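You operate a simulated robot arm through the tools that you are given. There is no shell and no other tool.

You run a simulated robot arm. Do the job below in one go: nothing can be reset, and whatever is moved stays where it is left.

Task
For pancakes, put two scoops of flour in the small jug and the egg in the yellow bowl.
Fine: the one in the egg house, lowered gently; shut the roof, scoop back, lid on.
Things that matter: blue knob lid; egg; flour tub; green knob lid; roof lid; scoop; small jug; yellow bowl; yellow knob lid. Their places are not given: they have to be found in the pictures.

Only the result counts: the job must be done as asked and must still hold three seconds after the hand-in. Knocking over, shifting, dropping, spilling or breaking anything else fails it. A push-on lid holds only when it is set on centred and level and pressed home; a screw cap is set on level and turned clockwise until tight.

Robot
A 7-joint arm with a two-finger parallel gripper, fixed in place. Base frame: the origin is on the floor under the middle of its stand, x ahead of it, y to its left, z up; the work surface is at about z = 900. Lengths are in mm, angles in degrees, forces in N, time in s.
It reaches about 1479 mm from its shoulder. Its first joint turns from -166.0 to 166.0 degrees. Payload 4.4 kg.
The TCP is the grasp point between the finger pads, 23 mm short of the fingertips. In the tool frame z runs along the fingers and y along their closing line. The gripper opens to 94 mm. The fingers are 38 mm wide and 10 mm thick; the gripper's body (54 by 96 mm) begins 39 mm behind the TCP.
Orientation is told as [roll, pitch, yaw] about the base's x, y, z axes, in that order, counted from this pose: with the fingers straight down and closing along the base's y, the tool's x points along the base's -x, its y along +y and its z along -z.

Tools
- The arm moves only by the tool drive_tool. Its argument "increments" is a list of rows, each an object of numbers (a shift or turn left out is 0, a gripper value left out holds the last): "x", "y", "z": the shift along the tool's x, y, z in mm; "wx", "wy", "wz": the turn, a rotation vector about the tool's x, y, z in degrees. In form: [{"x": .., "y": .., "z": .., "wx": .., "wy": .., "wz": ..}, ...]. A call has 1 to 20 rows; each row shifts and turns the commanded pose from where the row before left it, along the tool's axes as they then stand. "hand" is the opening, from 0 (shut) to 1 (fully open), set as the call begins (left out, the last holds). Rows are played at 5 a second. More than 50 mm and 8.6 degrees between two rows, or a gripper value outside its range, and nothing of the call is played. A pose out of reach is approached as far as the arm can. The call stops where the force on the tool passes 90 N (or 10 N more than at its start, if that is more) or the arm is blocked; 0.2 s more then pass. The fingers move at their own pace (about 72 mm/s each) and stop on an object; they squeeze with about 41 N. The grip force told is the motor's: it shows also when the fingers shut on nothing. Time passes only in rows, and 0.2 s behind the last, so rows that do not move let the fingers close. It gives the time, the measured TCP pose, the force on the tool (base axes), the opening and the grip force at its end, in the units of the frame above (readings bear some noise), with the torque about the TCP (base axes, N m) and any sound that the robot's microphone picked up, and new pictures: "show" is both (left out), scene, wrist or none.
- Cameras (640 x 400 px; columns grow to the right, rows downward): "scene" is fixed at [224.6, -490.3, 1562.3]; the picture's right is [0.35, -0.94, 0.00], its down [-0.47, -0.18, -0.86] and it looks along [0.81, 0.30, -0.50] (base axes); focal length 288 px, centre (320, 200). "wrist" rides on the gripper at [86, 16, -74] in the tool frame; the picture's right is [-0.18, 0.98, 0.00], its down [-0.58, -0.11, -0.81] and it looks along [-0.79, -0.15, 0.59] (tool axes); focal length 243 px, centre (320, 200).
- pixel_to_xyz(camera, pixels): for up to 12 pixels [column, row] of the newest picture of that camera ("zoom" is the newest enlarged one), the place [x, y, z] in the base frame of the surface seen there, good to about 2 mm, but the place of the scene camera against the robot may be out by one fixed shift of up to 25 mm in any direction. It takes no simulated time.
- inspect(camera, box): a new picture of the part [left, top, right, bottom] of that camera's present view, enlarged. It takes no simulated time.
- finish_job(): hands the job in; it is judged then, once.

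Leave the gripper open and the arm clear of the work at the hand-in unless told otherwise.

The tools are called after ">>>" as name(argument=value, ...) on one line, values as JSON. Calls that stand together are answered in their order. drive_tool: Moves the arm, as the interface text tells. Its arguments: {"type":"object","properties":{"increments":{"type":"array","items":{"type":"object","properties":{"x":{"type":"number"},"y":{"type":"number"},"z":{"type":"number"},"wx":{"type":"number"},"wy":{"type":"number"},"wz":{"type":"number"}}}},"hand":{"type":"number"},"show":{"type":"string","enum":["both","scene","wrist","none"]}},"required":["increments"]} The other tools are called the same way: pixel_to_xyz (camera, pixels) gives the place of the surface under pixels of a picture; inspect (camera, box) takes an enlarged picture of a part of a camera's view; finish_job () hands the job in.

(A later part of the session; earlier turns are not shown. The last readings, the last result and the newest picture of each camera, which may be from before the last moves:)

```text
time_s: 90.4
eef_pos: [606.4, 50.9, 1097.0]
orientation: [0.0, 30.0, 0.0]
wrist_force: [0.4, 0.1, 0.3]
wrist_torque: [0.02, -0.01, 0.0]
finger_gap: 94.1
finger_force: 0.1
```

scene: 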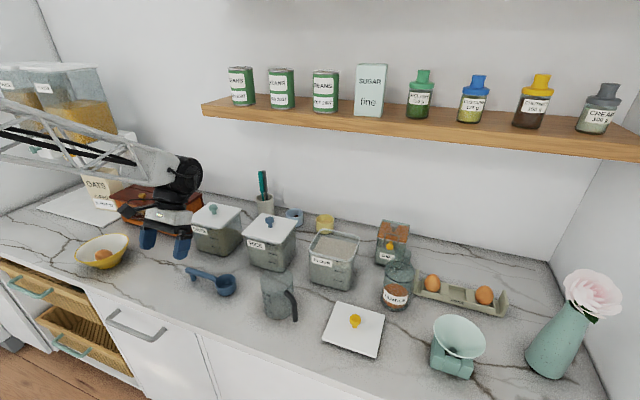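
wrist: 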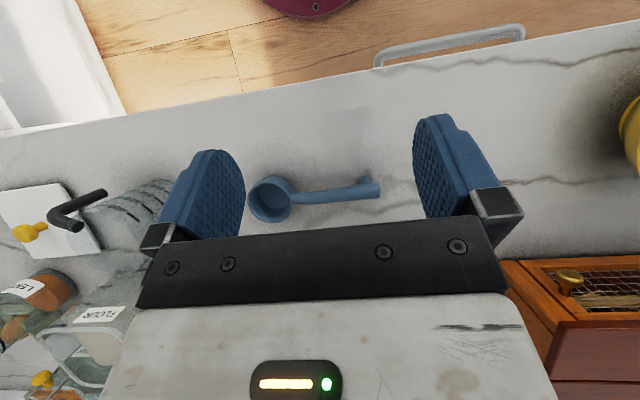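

The scoop lies between the fingers in the wrist view. I'll enlarge and measure it in detail, and record its resting place so it can go back.

>>> inspect(camera="wrist", box=[235, 160, 395, 240])

>>> pixel_to_xyz(camera="zoom", pixels=[[130, 170], [70, 150], [215, 150], [140, 85], [140, 225], [300, 155], [400, 140], [480, 125], [570, 110], [530, 90], [350, 148], [150, 150]])

```text
4.00 times, centred on (315, 200) of wrist
```

zoom: 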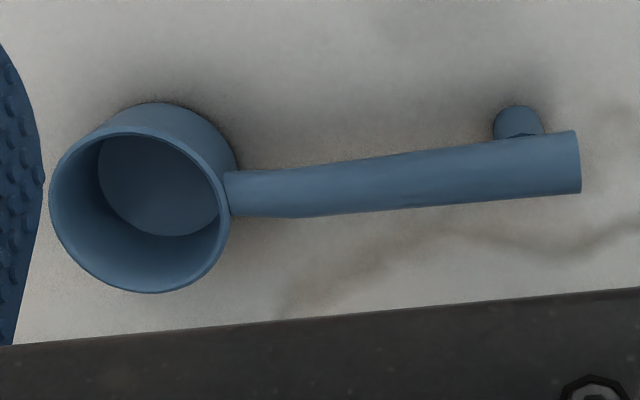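

```text
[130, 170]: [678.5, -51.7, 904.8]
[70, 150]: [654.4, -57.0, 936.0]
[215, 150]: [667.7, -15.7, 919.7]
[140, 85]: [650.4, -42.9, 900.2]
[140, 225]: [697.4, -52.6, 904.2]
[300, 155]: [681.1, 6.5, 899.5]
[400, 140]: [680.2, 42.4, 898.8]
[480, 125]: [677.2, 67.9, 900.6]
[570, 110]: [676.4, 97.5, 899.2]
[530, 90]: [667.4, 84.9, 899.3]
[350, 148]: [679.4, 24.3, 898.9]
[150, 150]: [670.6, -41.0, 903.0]
```

My pixels landed beside the handle, so I'll re-measure on the handle's centre line (zoom y≈160–195) and on the bowl's rim.

>>> pixel_to_xyz(camera="zoom", pixels=[[250, 194], [300, 190], [350, 187], [400, 182], [450, 177], [500, 172], [550, 166], [574, 162], [53, 190], [227, 200], [140, 289], [150, 133]])

>>> pixel_to_xyz(camera="zoom", pixels=[[160, 190], [515, 120], [400, 160], [400, 205], [500, 145], [500, 195], [60, 225], [200, 260], [85, 260], [185, 145], [100, 145], [226, 225]])

```text
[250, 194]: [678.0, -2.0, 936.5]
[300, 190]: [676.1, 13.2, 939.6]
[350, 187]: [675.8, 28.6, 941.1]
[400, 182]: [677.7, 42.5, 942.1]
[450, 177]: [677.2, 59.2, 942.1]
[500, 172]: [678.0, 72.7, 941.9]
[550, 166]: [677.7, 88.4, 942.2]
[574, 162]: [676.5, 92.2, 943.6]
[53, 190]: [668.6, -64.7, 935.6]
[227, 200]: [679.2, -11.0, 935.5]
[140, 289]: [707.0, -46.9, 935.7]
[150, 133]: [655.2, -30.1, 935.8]
```

```text
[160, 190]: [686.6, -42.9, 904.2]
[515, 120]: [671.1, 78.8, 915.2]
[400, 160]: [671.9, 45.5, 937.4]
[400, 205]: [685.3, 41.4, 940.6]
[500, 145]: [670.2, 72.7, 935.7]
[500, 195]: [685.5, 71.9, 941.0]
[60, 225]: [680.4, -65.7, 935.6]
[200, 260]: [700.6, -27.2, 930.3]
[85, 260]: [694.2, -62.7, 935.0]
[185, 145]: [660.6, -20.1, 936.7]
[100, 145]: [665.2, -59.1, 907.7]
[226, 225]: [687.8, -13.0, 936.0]
```

Scoop: bowl centre (681, −38.5), rim z≈936, outer radius ≈27.5. The handle runs along +y at x≈678.5, axis z≈935, ends at y≈95, and has a small post at y≈79. Next I'll look at the jug from close by: moving −y by 245 mm.

>>> drive_tool(increments=[{"y": -40.8}, {"y": -40.8}, {"y": -40.8}, {"y": -40.8}, {"y": -40.8}, {"y": -41}, {}, {}], show="wrist")

```text
time_s: 92.2
eef_pos: [604.2, -194.4, 1097.3]
orientation: [0.2, 30.0, 0.0]
wrist_force: [-0.3, 0.0, -0.4]
wrist_torque: [0.03, 0.01, -0.03]
finger_gap: 94.0
finger_force: 0.0
```

wrist: 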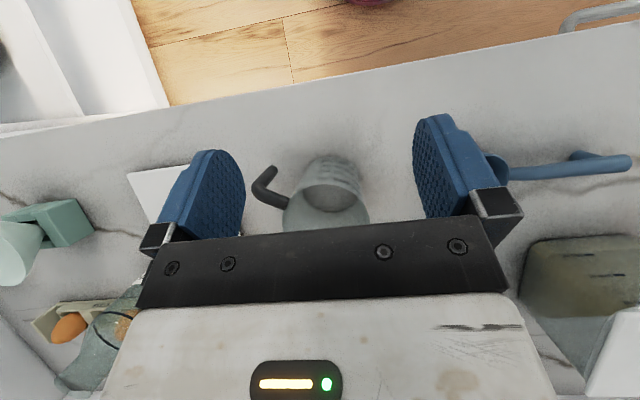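

The gripper hides part of the jug. I'll shift 60 mm forward to bring it up in the picture.

>>> drive_tool(increments=[{"x": -26, "z": -15}, {"x": -26, "z": -15}, {}, {}], show="wrist")

>>> inspect(camera="wrist", box=[230, 80, 410, 200])

```text
time_s: 93.2
eef_pos: [665.5, -194.7, 1097.4]
orientation: [0.0, 29.9, -0.1]
wrist_force: [0.0, 1.1, -0.3]
wrist_torque: [-0.03, 0.01, -0.02]
finger_gap: 94.2
finger_force: 0.0
```

wrist: 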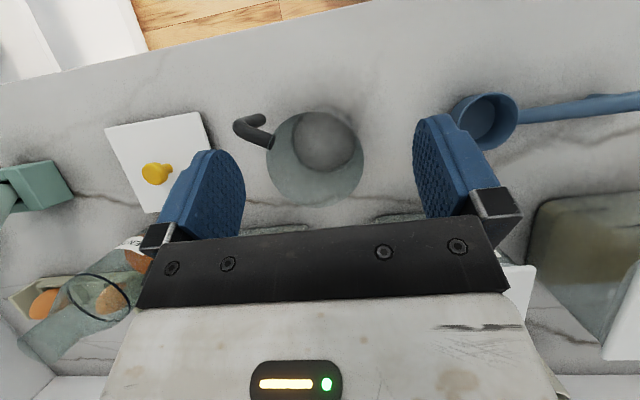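

```text
3.33 times, centred on (320, 140) of wrist
```

zoom: 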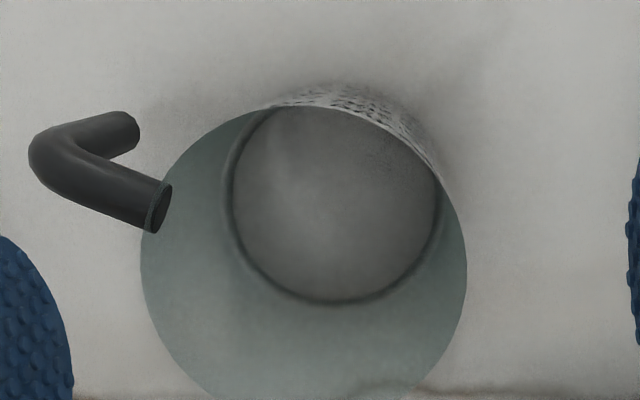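

>>> pixel_to_xyz(camera="zoom", pixels=[[144, 262], [463, 275], [285, 110], [200, 375], [430, 160], [180, 165], [335, 195], [335, 290], [420, 375], [445, 180], [165, 340], [100, 170]])

```text
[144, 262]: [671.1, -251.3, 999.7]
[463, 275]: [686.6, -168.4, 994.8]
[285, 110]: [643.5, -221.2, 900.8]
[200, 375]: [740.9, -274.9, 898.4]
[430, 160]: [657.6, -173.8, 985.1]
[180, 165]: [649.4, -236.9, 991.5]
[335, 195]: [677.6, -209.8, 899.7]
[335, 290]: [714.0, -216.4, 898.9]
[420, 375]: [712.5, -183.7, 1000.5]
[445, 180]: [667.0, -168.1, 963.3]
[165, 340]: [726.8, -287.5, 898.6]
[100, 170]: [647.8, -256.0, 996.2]
```

Jug: centre (677.5, −210), rim z≈1000, rim radius ≈42. Now I'll go to the scoop: level the tool, move over to about (660, 110, 1110), then turn to yaw 90.

>>> drive_tool(increments=[{"wy": -7.5, "z": -3}, {"wy": -7.5, "z": -3}, {"wy": -7.5, "z": -3}, {"wy": -7.5, "z": -3}, {"y": 38, "x": 0.7}, {"y": 38, "x": 0.7}, {"y": 38, "x": 0.7}, {"y": 38, "x": 0.7}, {"y": 38, "x": 0.7}, {"y": 38, "x": 0.7}, {"y": 38, "x": 0.7}, {"y": 38, "x": 0.7}, {}], show="none")

>>> drive_tool(increments=[{"wz": -8.2}, {"wz": -8.2}, {"wz": -8.2}, {"wz": -8.2}, {"wz": -8.2}, {"wz": -8.2}, {"wz": -8.2}, {"wz": -8.2}, {"wz": -8.2}, {"wz": -8.2}, {"wz": -8}, {"wy": 8}, {"wy": 8}, {"wy": 8}, {"wy": 8}, {"wy": 8}, {}], hand=0.5)

```text
time_s: 96.0
eef_pos: [661.9, 109.9, 1106.0]
orientation: [0.0, 0.1, 0.0]
wrist_force: [0.6, -0.1, 0.8]
wrist_torque: [0.01, -0.04, -0.02]
finger_gap: 94.2
finger_force: 0.0
```

```text
time_s: 99.6
eef_pos: [663.0, 109.4, 1107.8]
orientation: [0.1, 40.0, 90.0]
wrist_force: [0.2, 0.1, 1.0]
wrist_torque: [0.0, 0.02, 0.03]
finger_gap: 47.2
finger_force: 0.1
```

scene: 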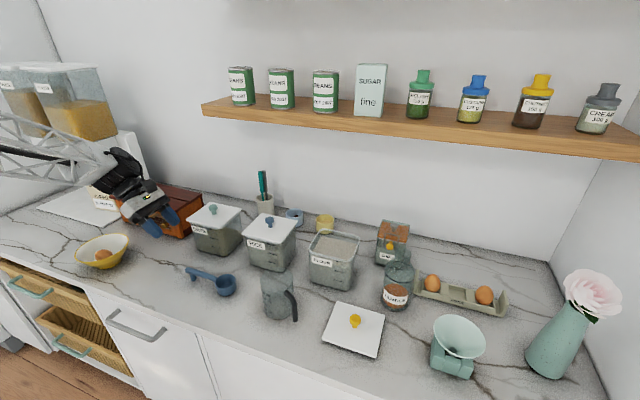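
wrist: 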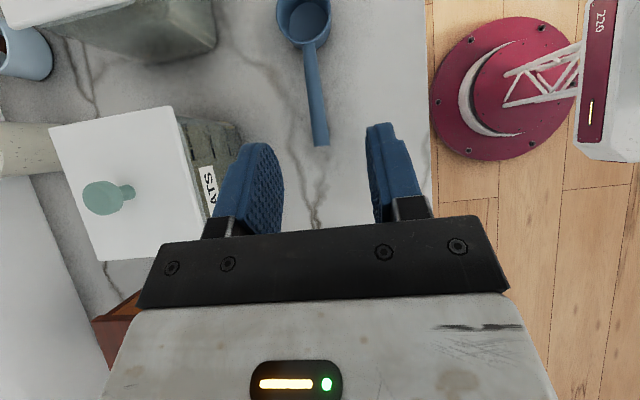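

The scoop's handle is visible between the fingers at (318,140). I'll go down to a pre-grasp point at (678, 110, 989), then approach the handle along the tool axis.

>>> drive_tool(increments=[{"x": -15.3, "y": -3.06, "z": 18.24}, {"x": -15.3, "y": -3.06, "z": 18.24}, {"x": -15.3, "y": -3.06, "z": 18.24}, {"x": -15.3, "y": -3.06, "z": 18.24}, {"x": -15.3, "y": -3.06, "z": 18.24}, {}, {}], show="wrist")

```text
time_s: 101.2
eef_pos: [676.3, 108.5, 989.0]
orientation: [0.0, 40.0, 90.0]
wrist_force: [1.1, 0.4, 0.1]
wrist_torque: [0.01, 0.03, -0.01]
finger_gap: 46.9
finger_force: 0.0
```

wrist: 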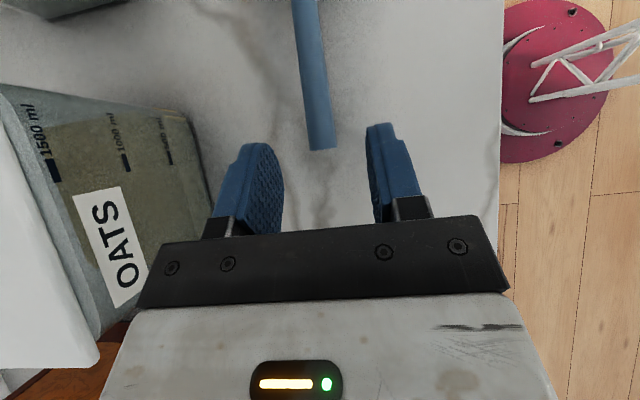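

>>> pixel_to_xyz(camera="wrist", pixels=[[320, 140], [309, 130], [333, 130], [316, 90], [304, 90], [328, 90], [306, 20], [295, 20], [318, 20], [322, 147]])

```text
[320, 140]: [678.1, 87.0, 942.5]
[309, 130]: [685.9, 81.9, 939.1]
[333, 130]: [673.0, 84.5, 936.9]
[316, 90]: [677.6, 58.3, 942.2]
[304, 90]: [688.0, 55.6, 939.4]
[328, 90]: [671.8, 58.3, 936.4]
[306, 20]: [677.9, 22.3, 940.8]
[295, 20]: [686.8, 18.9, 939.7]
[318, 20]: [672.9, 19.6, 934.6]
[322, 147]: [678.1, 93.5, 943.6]
```

The handle is centred at x≈679, so the alignment is good. Approaching 60 mm along the tool axis.

>>> drive_tool(increments=[{"y": -1, "z": 15}, {"z": 15}, {"z": 15}, {"z": 10}, {"z": 5}, {}], show="wrist")

```text
time_s: 102.6
eef_pos: [678.2, 70.1, 942.8]
orientation: [0.0, 40.0, 90.0]
wrist_force: [-0.7, -0.8, -0.5]
wrist_torque: [0.0, 0.01, -0.01]
finger_gap: 47.2
finger_force: 0.1
```

wrist: 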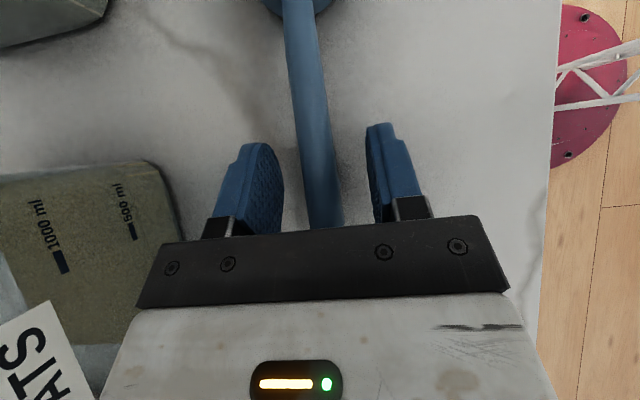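

The handle is between the pads. I'll close in two steps so it isn't jolted.

>>> drive_tool(increments=[{}, {}, {}], hand=0.19, show="none")

>>> drive_tool(increments=[{}, {}, {}], hand=0, show="wrist")

```text
time_s: 103.4
eef_pos: [679.5, 70.4, 943.4]
orientation: [0.1, 39.9, 89.9]
wrist_force: [-0.1, -0.3, -0.4]
wrist_torque: [0.02, 0.0, 0.01]
finger_gap: 18.4
finger_force: 0.0
```

```text
time_s: 104.2
eef_pos: [679.0, 70.7, 943.1]
orientation: [0.0, 40.0, 90.0]
wrist_force: [1.3, -0.1, 0.1]
wrist_torque: [-0.03, -0.03, -0.01]
finger_gap: 16.9
finger_force: 41.3
```

wrist: 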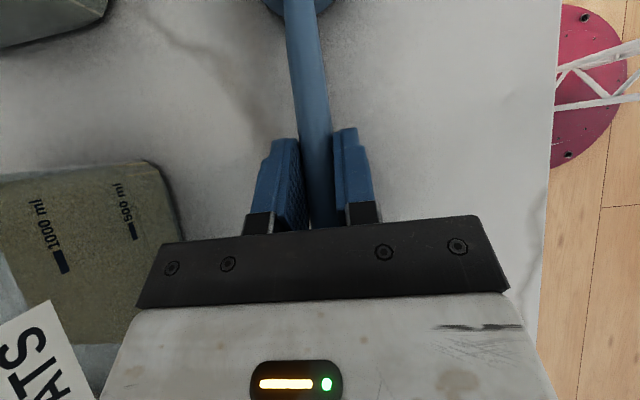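

Scoop gripped at 41 N (gap 16.9 mm). I'll note the pick pose, TCP ≈ (679.0, 70.5, 943.1), for putting it back. Lifting straight up gently.

>>> drive_tool(increments=[{"x": 3.2, "z": -3.8}, {"x": 6.4, "z": -7.7}, {"x": 12.9, "z": -15.3}, {"x": 19.3, "z": -23}, {"x": 25.7, "z": -30.6}, {"x": 25.7, "z": -30.6}, {"x": 19.3, "z": -23}, {}])

```text
time_s: 106.0
eef_pos: [680.4, 71.3, 1117.2]
orientation: [0.0, 40.0, 90.0]
wrist_force: [-0.5, 0.2, -0.3]
wrist_torque: [0.04, 0.03, 0.0]
finger_gap: 16.8
finger_force: 41.1
```

scene: 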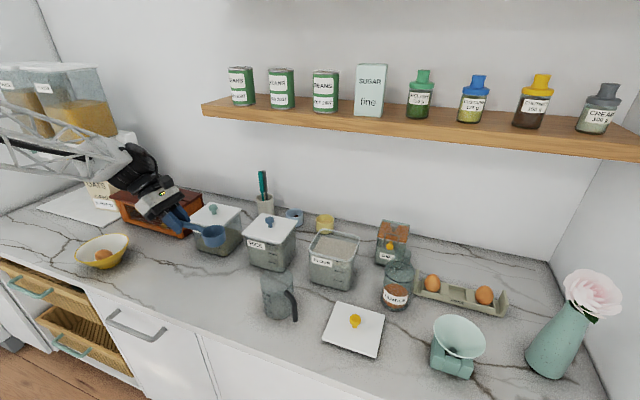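
wrist: 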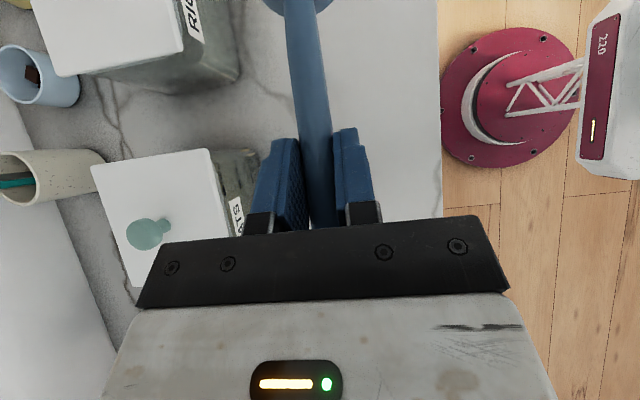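

The scoop is held firmly and hasn't slipped. Before going in, I'll measure the open tub's rim precisely from the scene camera.

>>> inspect(camera="scene", box=[295, 220, 375, 295])

```text
5.33 times, centred on (335, 258) of scene
```

zoom: 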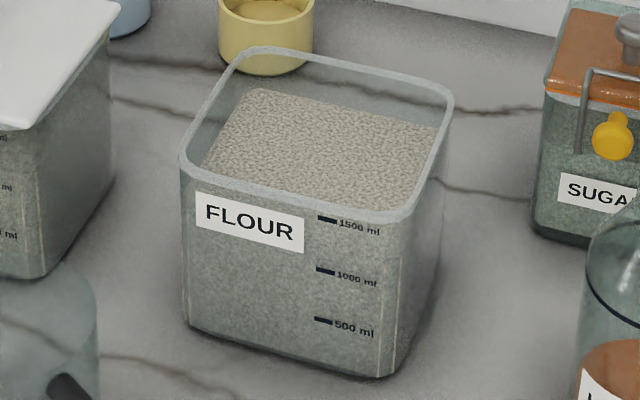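

>>> pixel_to_xyz(camera="zoom", pixels=[[185, 158], [184, 152], [300, 200], [405, 215], [447, 100], [447, 96], [340, 67], [225, 65], [200, 120], [250, 48], [430, 160], [350, 210]])

>>> pixel_to_xyz(camera="zoom", pixels=[[300, 140], [220, 160], [380, 190], [420, 140], [260, 95], [210, 150], [350, 60], [280, 192], [395, 214], [190, 172], [448, 88], [330, 62]])

```text
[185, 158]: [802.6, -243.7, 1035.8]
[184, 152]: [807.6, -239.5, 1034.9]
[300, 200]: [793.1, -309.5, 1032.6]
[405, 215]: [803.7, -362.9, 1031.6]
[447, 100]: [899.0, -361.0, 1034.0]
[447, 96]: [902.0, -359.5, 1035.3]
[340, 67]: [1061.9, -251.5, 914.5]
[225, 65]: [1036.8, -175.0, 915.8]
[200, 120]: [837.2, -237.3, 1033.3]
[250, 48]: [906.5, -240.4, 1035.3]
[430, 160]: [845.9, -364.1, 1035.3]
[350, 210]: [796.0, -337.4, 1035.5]
```

```text
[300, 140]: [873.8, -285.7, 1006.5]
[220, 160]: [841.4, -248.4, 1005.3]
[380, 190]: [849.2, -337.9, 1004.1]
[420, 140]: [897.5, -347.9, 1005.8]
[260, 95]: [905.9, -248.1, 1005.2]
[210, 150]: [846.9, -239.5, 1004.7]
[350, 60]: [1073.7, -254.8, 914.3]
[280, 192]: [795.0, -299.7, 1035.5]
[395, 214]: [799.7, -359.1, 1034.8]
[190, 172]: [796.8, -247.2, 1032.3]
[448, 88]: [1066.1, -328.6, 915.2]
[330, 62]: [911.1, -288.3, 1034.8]
```

Rim top z≈1020; inner space about x 794–903, y −366…−250; flour at z 990. First I'll carry the scoop level, along x≈680 past the jug and then forward over the tub at z≈1140.

>>> drive_tool(increments=[{"x": 32.75, "z": 23.2}, {"x": 32.75, "z": 23.2}, {"x": 32.75, "z": 23.2}, {"x": 32.75, "z": 23.2}, {"x": 32.75, "z": 23.2}, {"x": 32.75, "z": 23.2}, {"x": 32.75, "z": 23.2}, {"y": -41.75}, {"y": -41.75}, {"y": -41.75}, {"y": -41.75}, {}, {}])

```text
time_s: 108.8
eef_pos: [845.6, -210.3, 1141.9]
orientation: [0.0, 40.0, 90.1]
wrist_force: [-0.3, 0.5, -0.7]
wrist_torque: [-0.01, 0.0, 0.03]
finger_gap: 16.5
finger_force: 40.7
```

scene: 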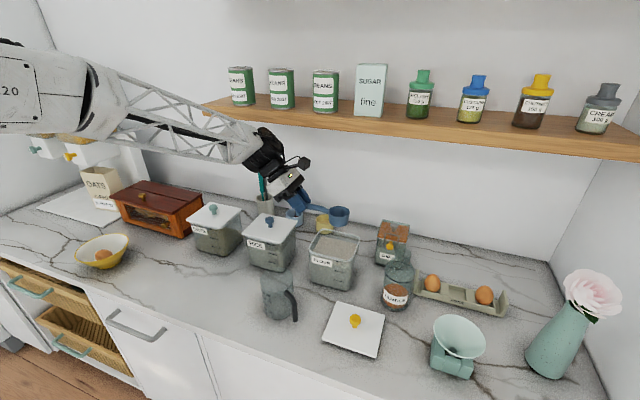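
wrist: 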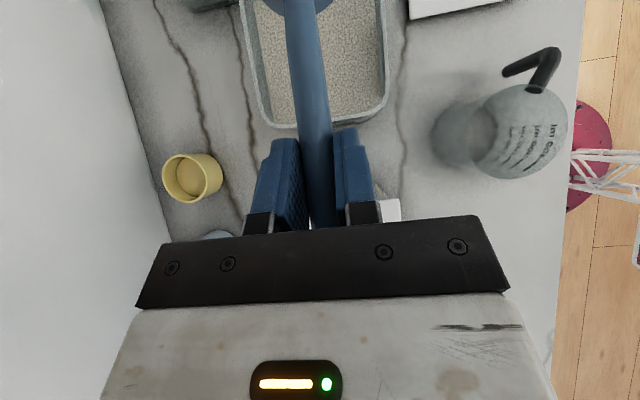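

I'm over the tub. I'll check its rim from this viewpoint with the wrist camera.

>>> pixel_to_xyz(camera="wrist", pixels=[[243, 30], [246, 60], [386, 60], [383, 30], [275, 125], [290, 127], [375, 110], [350, 116], [270, 60], [360, 60], [285, 110], [350, 100]])

```text
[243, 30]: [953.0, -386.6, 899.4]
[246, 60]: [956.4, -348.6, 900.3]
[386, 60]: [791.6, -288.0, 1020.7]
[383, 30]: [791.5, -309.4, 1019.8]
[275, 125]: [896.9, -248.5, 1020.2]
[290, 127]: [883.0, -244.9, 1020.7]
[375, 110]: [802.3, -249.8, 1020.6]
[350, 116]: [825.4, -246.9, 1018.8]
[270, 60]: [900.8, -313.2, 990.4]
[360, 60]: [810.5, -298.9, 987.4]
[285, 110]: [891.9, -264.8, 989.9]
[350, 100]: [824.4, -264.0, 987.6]
```

Rim confirmed: near edge y≈−247, z 1020. Now tilting the scoop bowl-down 50° above the flour, keeping the bowl over the tub.

>>> drive_tool(increments=[{"x": 4.26, "z": 4.83, "wy": -7.14}, {"x": 4.83, "z": 4.26, "wy": -7.14}, {"x": 5.32, "z": 3.63, "wy": -7.14}, {"x": 5.73, "z": 2.94, "wy": -7.14}, {"x": 6.05, "z": 2.2, "wy": -7.14}, {"x": 6.28, "z": 1.43, "wy": -7.14}, {"x": 6.41, "z": 0.64, "wy": -7.16}, {}, {}])

```text
time_s: 110.8
eef_pos: [846.7, -253.3, 1134.2]
orientation: [0.0, -10.1, 90.0]
wrist_force: [-0.4, 0.6, -0.6]
wrist_torque: [0.01, -0.03, 0.0]
finger_gap: 16.9
finger_force: 40.4
```

scene: 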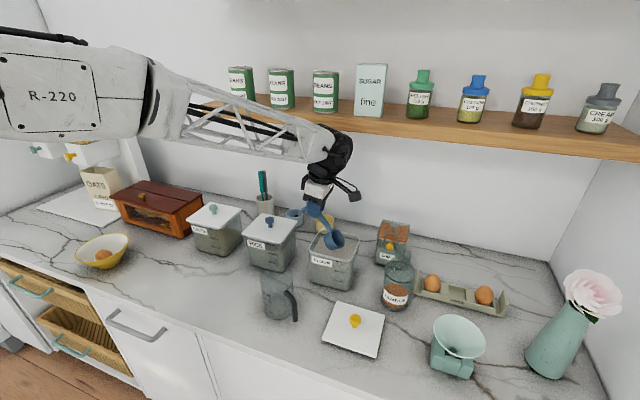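
wrist: 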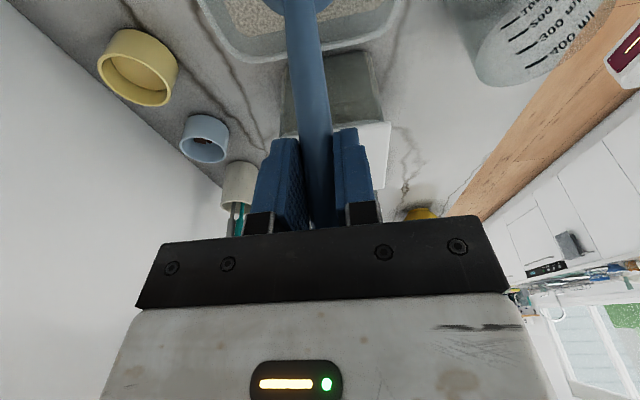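

Orientation is as planned. I'll lower the tilted scoop into the flour, 80 mm straight down in small steps, and watch the force.

>>> drive_tool(increments=[{"x": 1.37, "z": 7.78}, {"x": 1.37, "z": 7.78}, {"x": 1.37, "z": 7.78}, {"x": 1.37, "z": 7.78}, {"x": 1.37, "z": 7.78}, {}])

```text
time_s: 112.2
eef_pos: [847.7, -254.7, 1095.6]
orientation: [-0.1, -10.0, 90.0]
wrist_force: [0.3, 0.2, 0.1]
wrist_torque: [0.02, 0.01, -0.02]
finger_gap: 16.8
finger_force: 41.1
```

scene: 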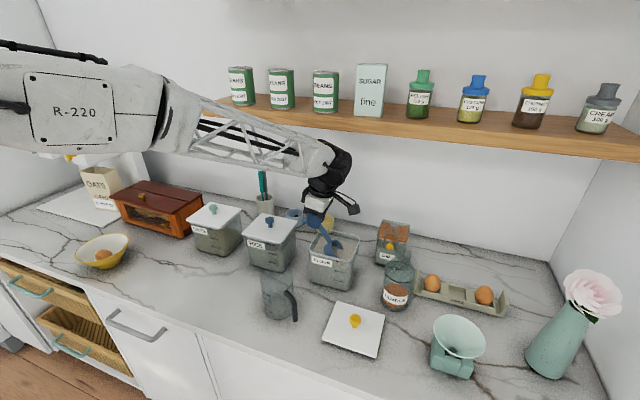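
wrist: 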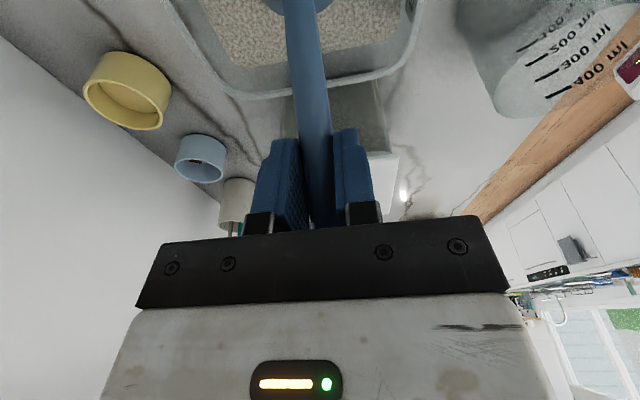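

>>> inspect(camera="scene", box=[285, 190, 385, 295])

>>> drive_tool(increments=[{"x": 1.37, "z": 7.78}, {"x": 1.37, "z": 7.78}, {}], show="scene")

>>> inspect(camera="scene", box=[285, 190, 385, 295])

```text
3.81 times, centred on (335, 242) of scene
```

zoom: 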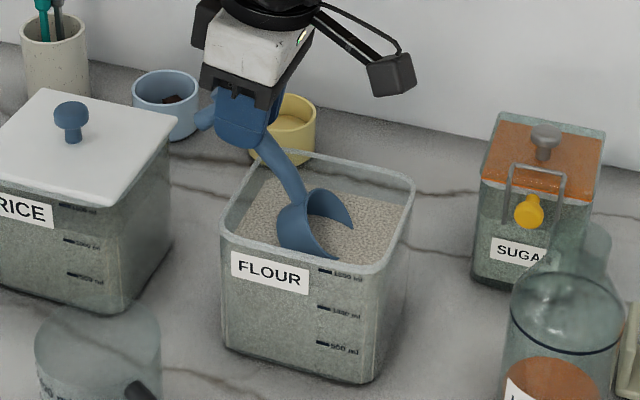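

```text
time_s: 113.0
eef_pos: [846.9, -253.4, 1079.7]
orientation: [0.0, -10.0, 90.1]
wrist_force: [-0.5, 0.5, 0.4]
wrist_torque: [-0.01, 0.0, 0.01]
finger_gap: 16.9
finger_force: 40.8
```

scene: 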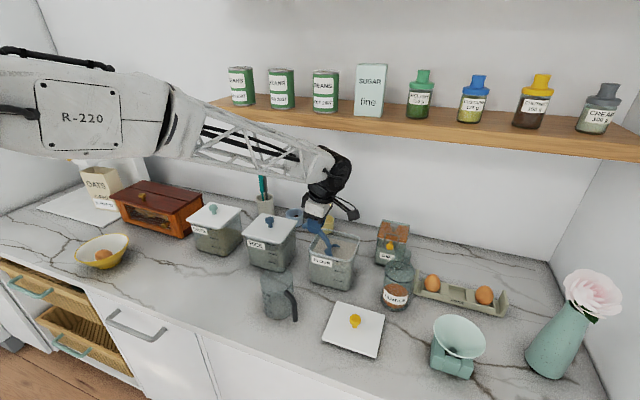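

```text
3.81 times, centred on (335, 242) of scene
```

zoom: 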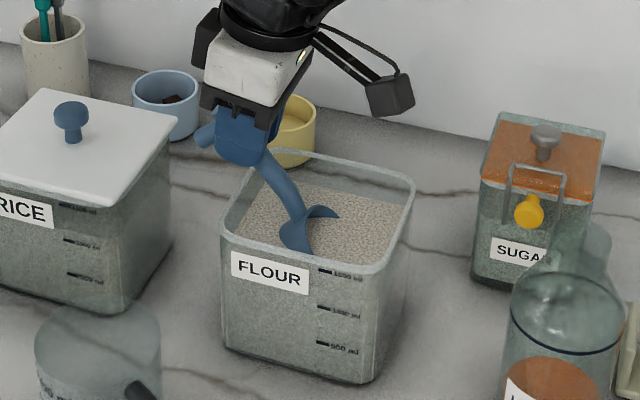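

The flour gives no force; the bowl sinks in. I'll go down the remaining 25 mm so the whole mouth is below the surface.

>>> drive_tool(increments=[{"x": 1.4, "z": 8}, {"x": 1.4, "z": 8}, {"x": 1.4, "z": 8}, {}], show="wrist")

>>> inspect(camera="scene", box=[285, 190, 385, 295])

```text
time_s: 114.0
eef_pos: [846.2, -254.6, 1052.8]
orientation: [0.0, -10.1, 90.0]
wrist_force: [-0.4, -0.4, -1.1]
wrist_torque: [-0.01, 0.01, 0.05]
finger_gap: 16.6
finger_force: 41.2
```

wrist: 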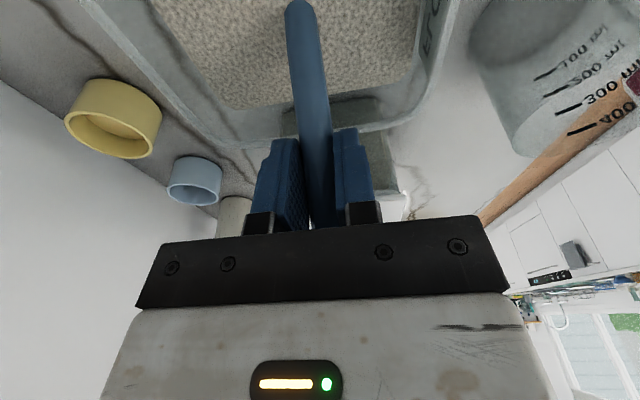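

```text
3.81 times, centred on (335, 242) of scene
```

zoom: 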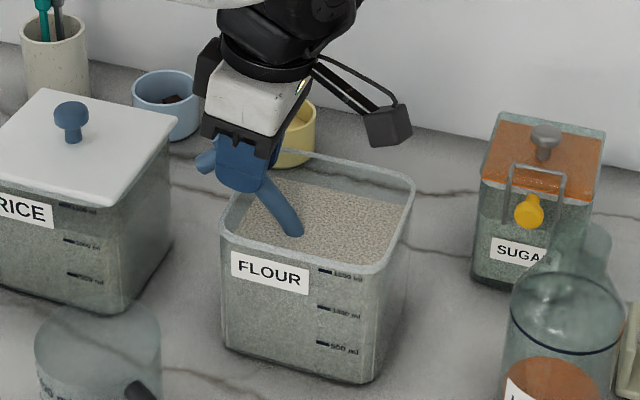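

The bowl is fully under the flour. Now I sweep it toward the far side and lift out while rotating it back to level, keeping the handle and fingers above the rim (1020).

>>> drive_tool(increments=[{"x": 1.65, "z": 0.37, "wy": 2}, {"x": 1.65, "z": 0.37, "wy": 2}, {"x": 1.65, "z": 0.37, "wy": 2}, {"x": 1.65, "z": 0.37, "wy": 2}, {"x": -6.63, "z": -0.67, "wy": 5}, {"x": -5.88, "z": -0.51, "wy": 5}, {"x": -5.26, "z": -0.64, "wy": 5}, {"x": -4.54, "z": -0.33, "wy": 5}, {"x": -3.92, "z": -0.22, "wy": 5}, {"x": -3.27, "z": 0.02, "wy": 5}, {"x": -2.65, "z": 0.29, "wy": 5}, {"x": -2.1, "z": 0.66, "wy": 5}, {"x": -0.67, "z": 0.37, "wy": 2}, {}, {}])

>>> inspect(camera="scene", box=[285, 190, 385, 295])

```text
time_s: 117.2
eef_pos: [847.4, -227.7, 1045.5]
orientation: [0.0, 40.0, 90.0]
wrist_force: [-1.5, -0.7, -1.0]
wrist_torque: [0.01, 0.0, 0.02]
finger_gap: 16.9
finger_force: 40.8
```

scene: 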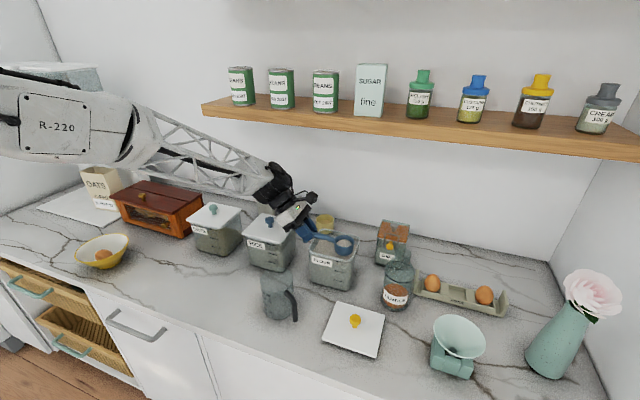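
wrist: 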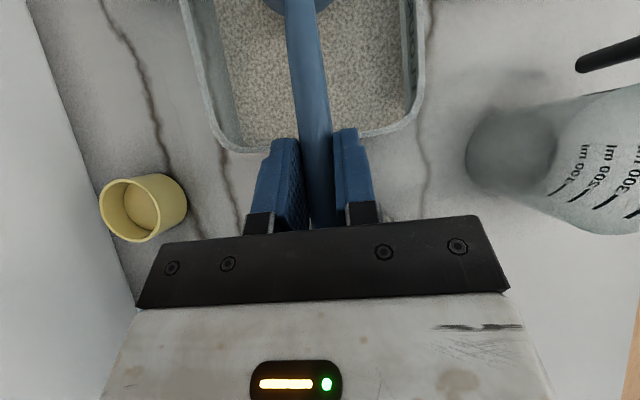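

```text
3.81 times, centred on (335, 242) of scene
```

zoom: 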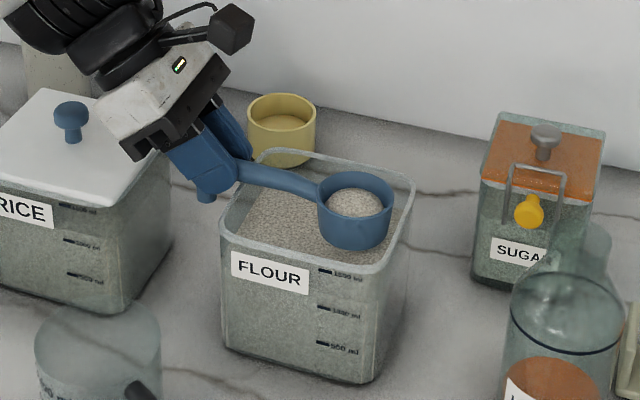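

The scoop came out level with flour in it. I'll look closer at the fill.

>>> inspect(camera="scene", box=[325, 220, 365, 260])

>>> pixel_to_xyz(camera="zoom", pixels=[[290, 190], [320, 170], [290, 230], [340, 200], [260, 200], [310, 130]])

```text
10.00 times, centred on (345, 240) of scene
```

zoom: 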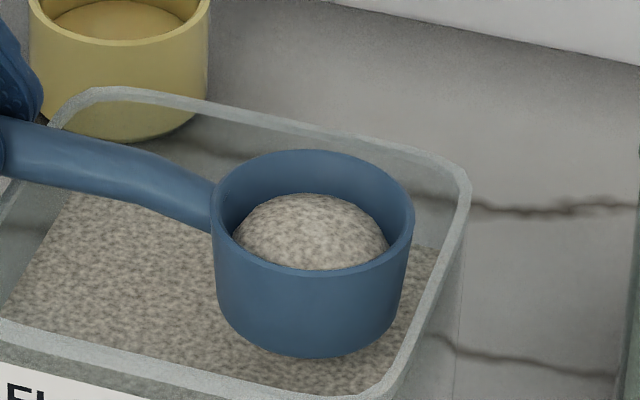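

```text
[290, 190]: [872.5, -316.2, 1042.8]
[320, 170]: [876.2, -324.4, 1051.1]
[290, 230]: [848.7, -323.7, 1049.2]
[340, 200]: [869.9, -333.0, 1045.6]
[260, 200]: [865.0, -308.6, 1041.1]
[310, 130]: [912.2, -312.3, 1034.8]
```

Good fill: the mound sits nearly at the rim. I'll lift 40 mm and carry it level and slowly to above the jug, with the bowl centre going to about (685, −210).

>>> drive_tool(increments=[{"x": 3.2, "z": -3.8}, {"x": 6.43, "z": -7.66}, {"x": 6.43, "z": -7.66}, {"x": 6.43, "z": -7.66}, {"x": 3.2, "z": -3.8}, {}], show="none")

>>> drive_tool(increments=[{"x": -3.2, "y": 5.4, "z": -2.7}, {"x": -6.4, "y": 10.9, "z": -5.4}, {"x": -8.04, "y": 13.6, "z": -6.75}, {"x": -8.04, "y": 13.6, "z": -6.75}, {"x": -8.04, "y": 13.6, "z": -6.75}, {"x": -8.04, "y": 13.6, "z": -6.75}, {"x": -8.04, "y": 13.6, "z": -6.75}, {"x": -8.04, "y": 13.6, "z": -6.75}, {"x": -8.04, "y": 13.6, "z": -6.75}, {"x": -8.04, "y": 13.6, "z": -6.75}, {"x": -8.04, "y": 13.6, "z": -6.75}, {"x": -8.04, "y": 13.6, "z": -6.75}, {"x": -4.8, "y": 8.2, "z": -4}, {"x": -1.6, "y": 2.7, "z": -1.35}, {}])

>>> inspect(camera="scene", box=[200, 220, 360, 330])

```text
time_s: 118.6
eef_pos: [846.3, -227.6, 1086.0]
orientation: [-0.1, 40.0, 89.9]
wrist_force: [0.2, 0.4, -0.3]
wrist_torque: [0.03, 0.01, 0.02]
finger_gap: 16.8
finger_force: 41.4
```

```text
time_s: 121.8
eef_pos: [683.7, -101.0, 1086.4]
orientation: [0.0, 40.0, 90.0]
wrist_force: [-0.1, 0.1, -1.5]
wrist_torque: [0.04, -0.02, 0.01]
finger_gap: 16.6
finger_force: 41.2
```

scene: 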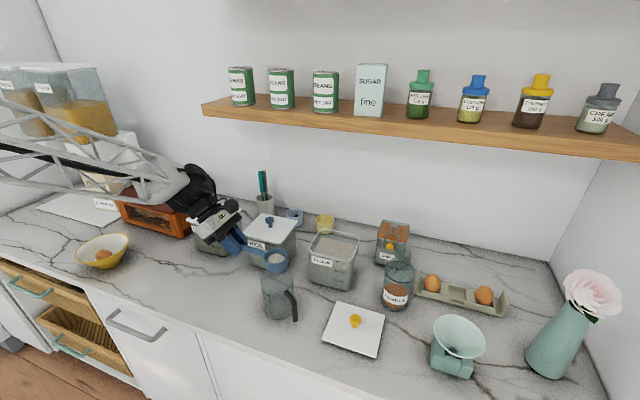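
wrist: 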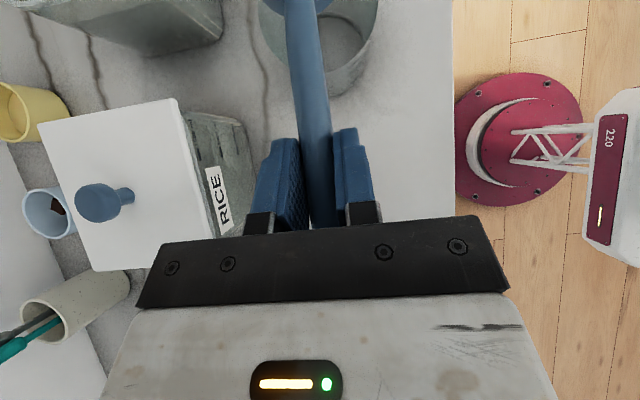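

```text
3.64 times, centred on (280, 275) of scene
```

zoom: 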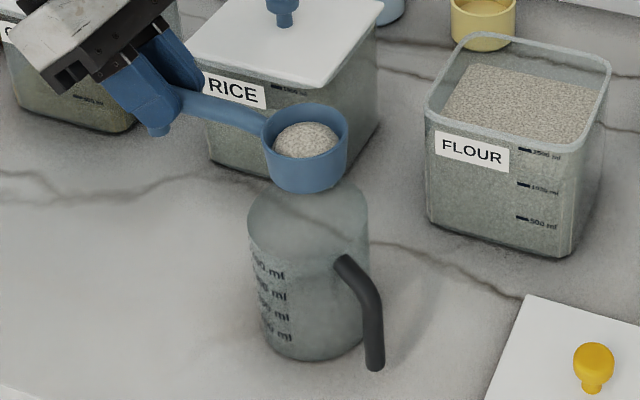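

The bowl is right over the jug. I'll lower 18 mm, shift 5 mm, and start rolling about the handle axis so the flour pours over the bowl's front side. First 44°, then I look.

>>> drive_tool(increments=[{"x": -5.8, "y": 2.5, "z": 6.9}, {"x": -5.8, "y": 2.5, "z": 6.9}, {}, {"wx": 4.21, "wz": 3.54}, {"wx": 4.21, "wz": 3.54}, {"wx": 4.21, "wz": 3.54}, {"wx": 4.21, "wz": 3.54}, {"wx": 4.21, "wz": 3.54}, {"wx": 4.21, "wz": 3.54}, {"wx": 4.21, "wz": 3.54}, {"wx": 4.21, "wz": 3.54}, {}])

>>> inspect(camera="scene", box=[200, 220, 360, 330])

```text
time_s: 124.4
eef_pos: [678.4, -101.5, 1069.2]
orientation: [-51.6, 27.6, 59.7]
wrist_force: [0.8, 0.4, -0.1]
wrist_torque: [0.02, 0.02, -0.01]
finger_gap: 17.0
finger_force: 41.2
```

scene: 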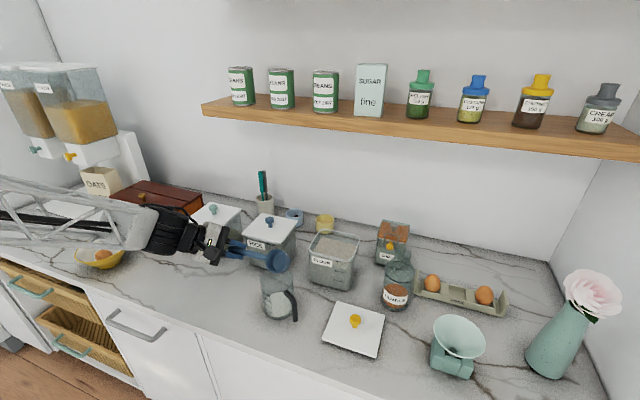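
wrist: 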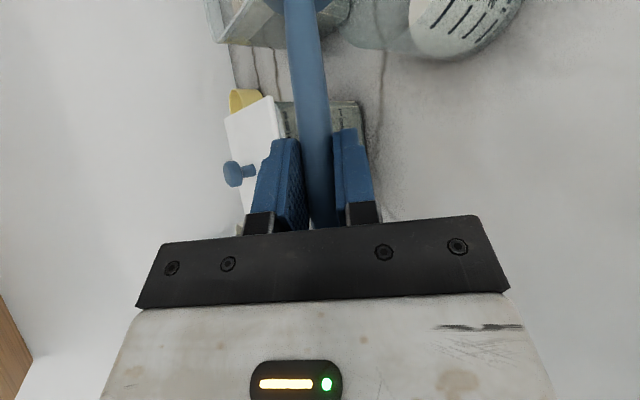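

```text
3.64 times, centred on (280, 275) of scene
```

zoom: 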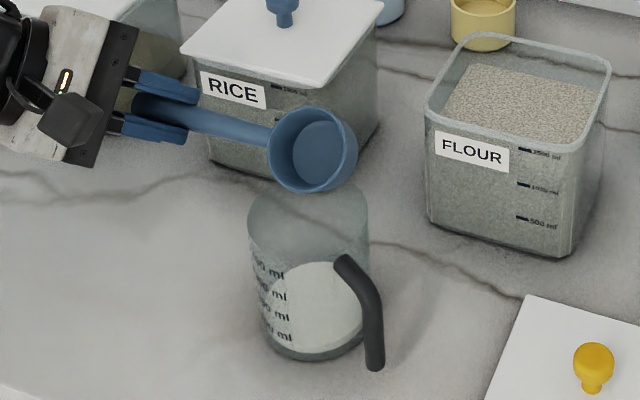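

The flour dropped into the jug at this tilt: the bowl is empty and the jug shows flour. I'll check for spills and the flour levels.

>>> inspect(camera="scene", box=[245, 245, 325, 325])

>>> pixel_to_xyz(camera="scene", pixels=[[335, 245], [325, 248], [345, 240], [340, 252]])

```text
5.00 times, centred on (285, 285) of scene
```

zoom: 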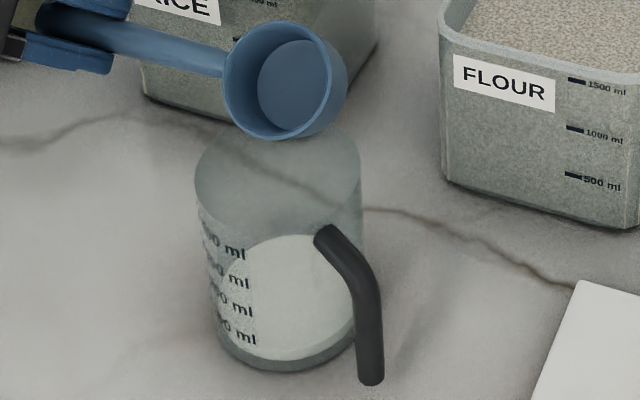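

```text
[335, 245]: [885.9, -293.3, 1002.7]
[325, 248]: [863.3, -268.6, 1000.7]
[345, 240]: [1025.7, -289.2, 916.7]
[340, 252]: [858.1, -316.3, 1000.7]
```

The tub level dropped about 4 mm (a near-full scoop), the jug holds the flour, and the counter is clean. I'll roll back to level and return above the tub for the second scoop.

>>> drive_tool(increments=[{"wx": -4.21, "wz": -3.54}, {"wx": -4.21, "wz": -3.54}, {"wx": -4.21, "wz": -3.54}, {"wx": -4.21, "wz": -3.54}, {"wx": -4.21, "wz": -3.54}, {"wx": -4.21, "wz": -3.54}, {"wx": -4.21, "wz": -3.54}, {"wx": -4.21, "wz": -3.54}, {"x": 5.8, "y": -2.5, "z": -6.9}, {"x": 5.8, "y": -2.5, "z": -6.9}, {}], show="none")

>>> drive_tool(increments=[{"x": 11.9, "y": -20.4, "z": 10.1}, {"x": 12.06, "y": -20.4, "z": 10.1}, {"x": 12.06, "y": -20.4, "z": 10.1}, {"x": 12.06, "y": -20.4, "z": 10.1}, {"x": 12.06, "y": -20.4, "z": 10.1}, {"x": 12.06, "y": -20.4, "z": 10.1}, {"x": 12.06, "y": -20.4, "z": 10.1}, {"x": 12.06, "y": -20.4, "z": 10.1}, {}, {"x": 7.1, "z": -17.8}, {"x": 7.1, "z": -17.8}, {"x": 7.1, "z": -17.8}, {}, {}])

```text
time_s: 126.8
eef_pos: [682.1, -100.9, 1087.2]
orientation: [0.1, 40.0, 90.0]
wrist_force: [-0.4, -0.3, -0.2]
wrist_torque: [0.03, 0.02, -0.03]
finger_gap: 16.8
finger_force: 41.0
```

```text
time_s: 129.8
eef_pos: [846.4, -209.3, 1141.2]
orientation: [0.0, 40.0, 89.9]
wrist_force: [-0.4, -0.2, -1.0]
wrist_torque: [0.04, 0.0, -0.01]
finger_gap: 16.8
finger_force: 41.0
```

scene: 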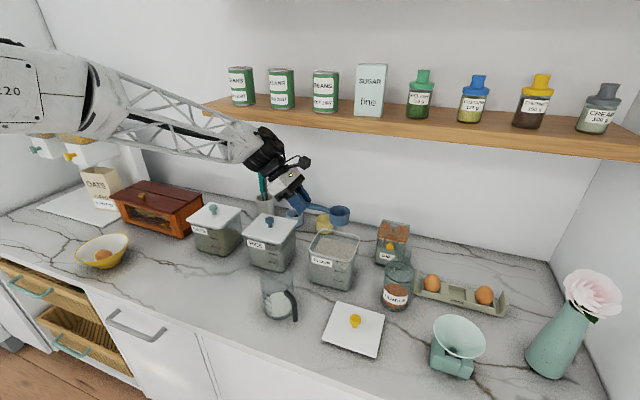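
wrist: 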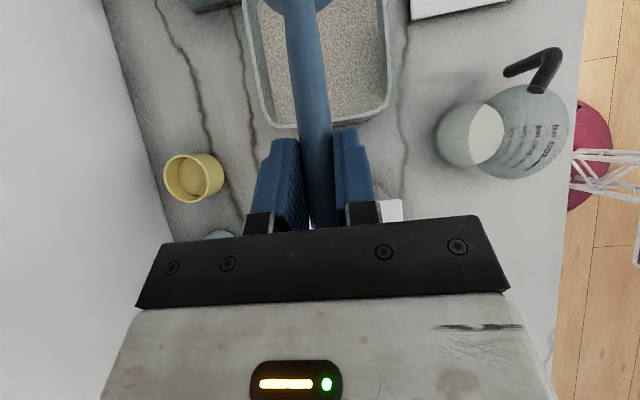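

I'm back at the same start pose over the tub. Repeating the tilt to 50° and the descent, about 4 mm deeper this time because the flour level fell.

>>> drive_tool(increments=[{"x": 4.26, "z": 4.83, "wy": -7.14}, {"x": 4.83, "z": 4.26, "wy": -7.14}, {"x": 5.32, "z": 3.63, "wy": -7.14}, {"x": 5.73, "z": 2.94, "wy": -7.14}, {"x": 6.05, "z": 2.2, "wy": -7.14}, {"x": 6.28, "z": 1.43, "wy": -7.14}, {"x": 6.41, "z": 0.64, "wy": -7.16}, {}, {"x": 1.4, "z": 8}, {"x": 1.4, "z": 8}, {"x": 1.4, "z": 8}, {"x": 1.4, "z": 8}, {"x": 1.4, "z": 8}, {"x": 1.4, "z": 8}, {"x": 1.4, "z": 8}, {"x": 1.4, "z": 8}, {"x": 1.4, "z": 8}, {}], show="wrist")

>>> inspect(camera="scene", box=[285, 190, 385, 295])

```text
time_s: 133.6
eef_pos: [847.2, -253.0, 1062.0]
orientation: [0.0, -9.9, 90.1]
wrist_force: [0.2, -0.6, 0.1]
wrist_torque: [-0.01, 0.02, 0.0]
finger_gap: 16.4
finger_force: 40.9
```

wrist: 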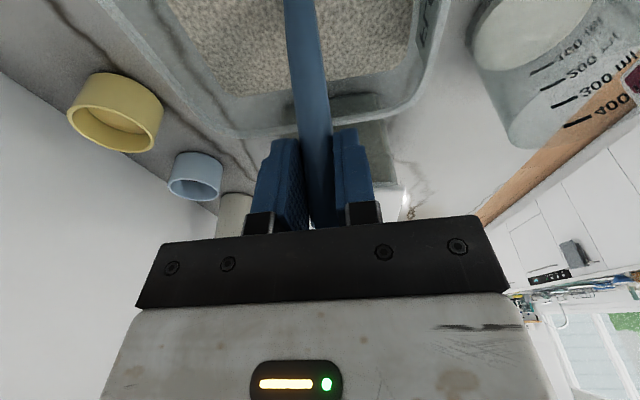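

```text
3.81 times, centred on (335, 242) of scene
```

zoom: 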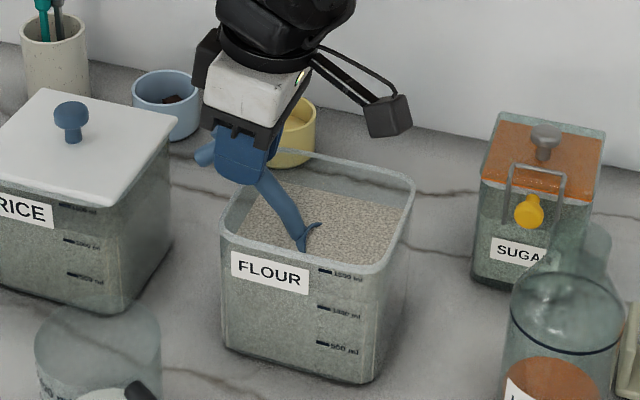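

A little more: 12 mm deeper to submerge the mouth. Then the same sweep and level-out.

>>> drive_tool(increments=[{"x": 1.04, "z": 5.9}, {"x": 1.04, "z": 5.9}, {}], show="none")

>>> inspect(camera="scene", box=[285, 190, 385, 295])

```text
time_s: 134.4
eef_pos: [846.3, -253.4, 1050.4]
orientation: [0.0, -10.0, 90.0]
wrist_force: [-1.0, 0.0, -1.0]
wrist_torque: [0.01, -0.04, -0.01]
finger_gap: 16.8
finger_force: 41.2
```

```text
3.81 times, centred on (335, 242) of scene
```

zoom: 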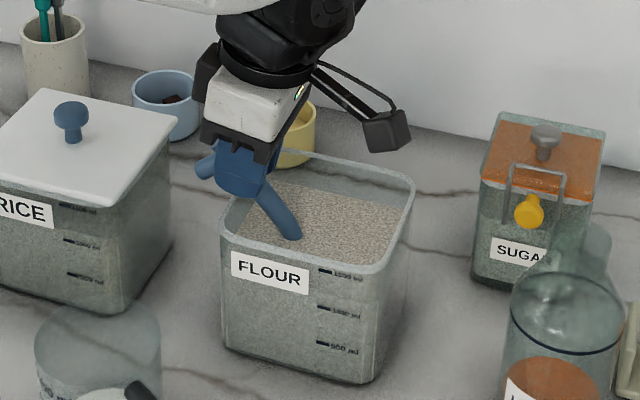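

The mouth is submerged. Sweeping and lifting out to level again.

>>> drive_tool(increments=[{"x": 1.65, "z": 0.37, "wy": 2}, {"x": 1.65, "z": 0.37, "wy": 2}, {"x": 1.65, "z": 0.37, "wy": 2}, {"x": 1.65, "z": 0.37, "wy": 2}, {"x": -6.63, "z": -0.67, "wy": 5}, {"x": -5.88, "z": -0.51, "wy": 5}, {"x": -5.26, "z": -0.64, "wy": 5}, {"x": -4.54, "z": -0.33, "wy": 5}, {"x": -3.92, "z": -0.22, "wy": 5}, {"x": -3.27, "z": 0.02, "wy": 5}, {"x": -2.65, "z": 0.29, "wy": 5}, {"x": -2.1, "z": 0.66, "wy": 5}, {"x": -0.67, "z": 0.37, "wy": 2}, {}, {}], show="wrist")

>>> inspect(camera="scene", box=[305, 210, 385, 270])

```text
time_s: 137.6
eef_pos: [845.9, -226.4, 1041.2]
orientation: [0.1, 40.0, 89.9]
wrist_force: [-0.7, 0.3, 0.1]
wrist_torque: [0.03, -0.02, -0.03]
finger_gap: 16.6
finger_force: 41.3
```

wrist: 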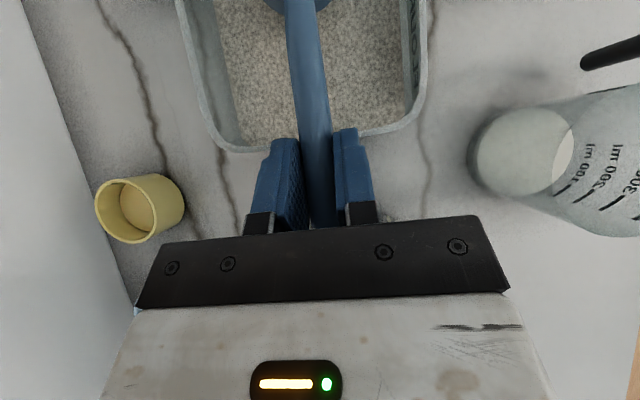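

```text
6.67 times, centred on (345, 240) of scene
```

zoom: 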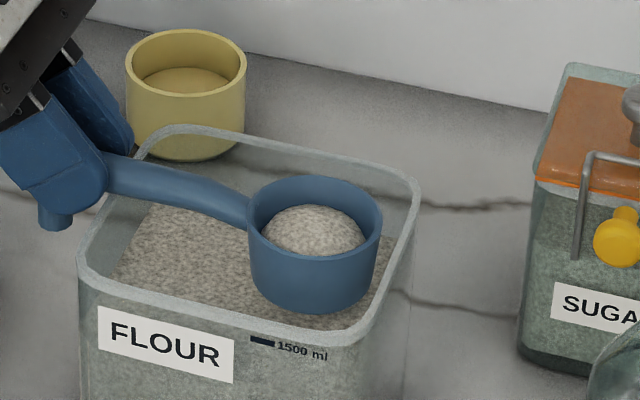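

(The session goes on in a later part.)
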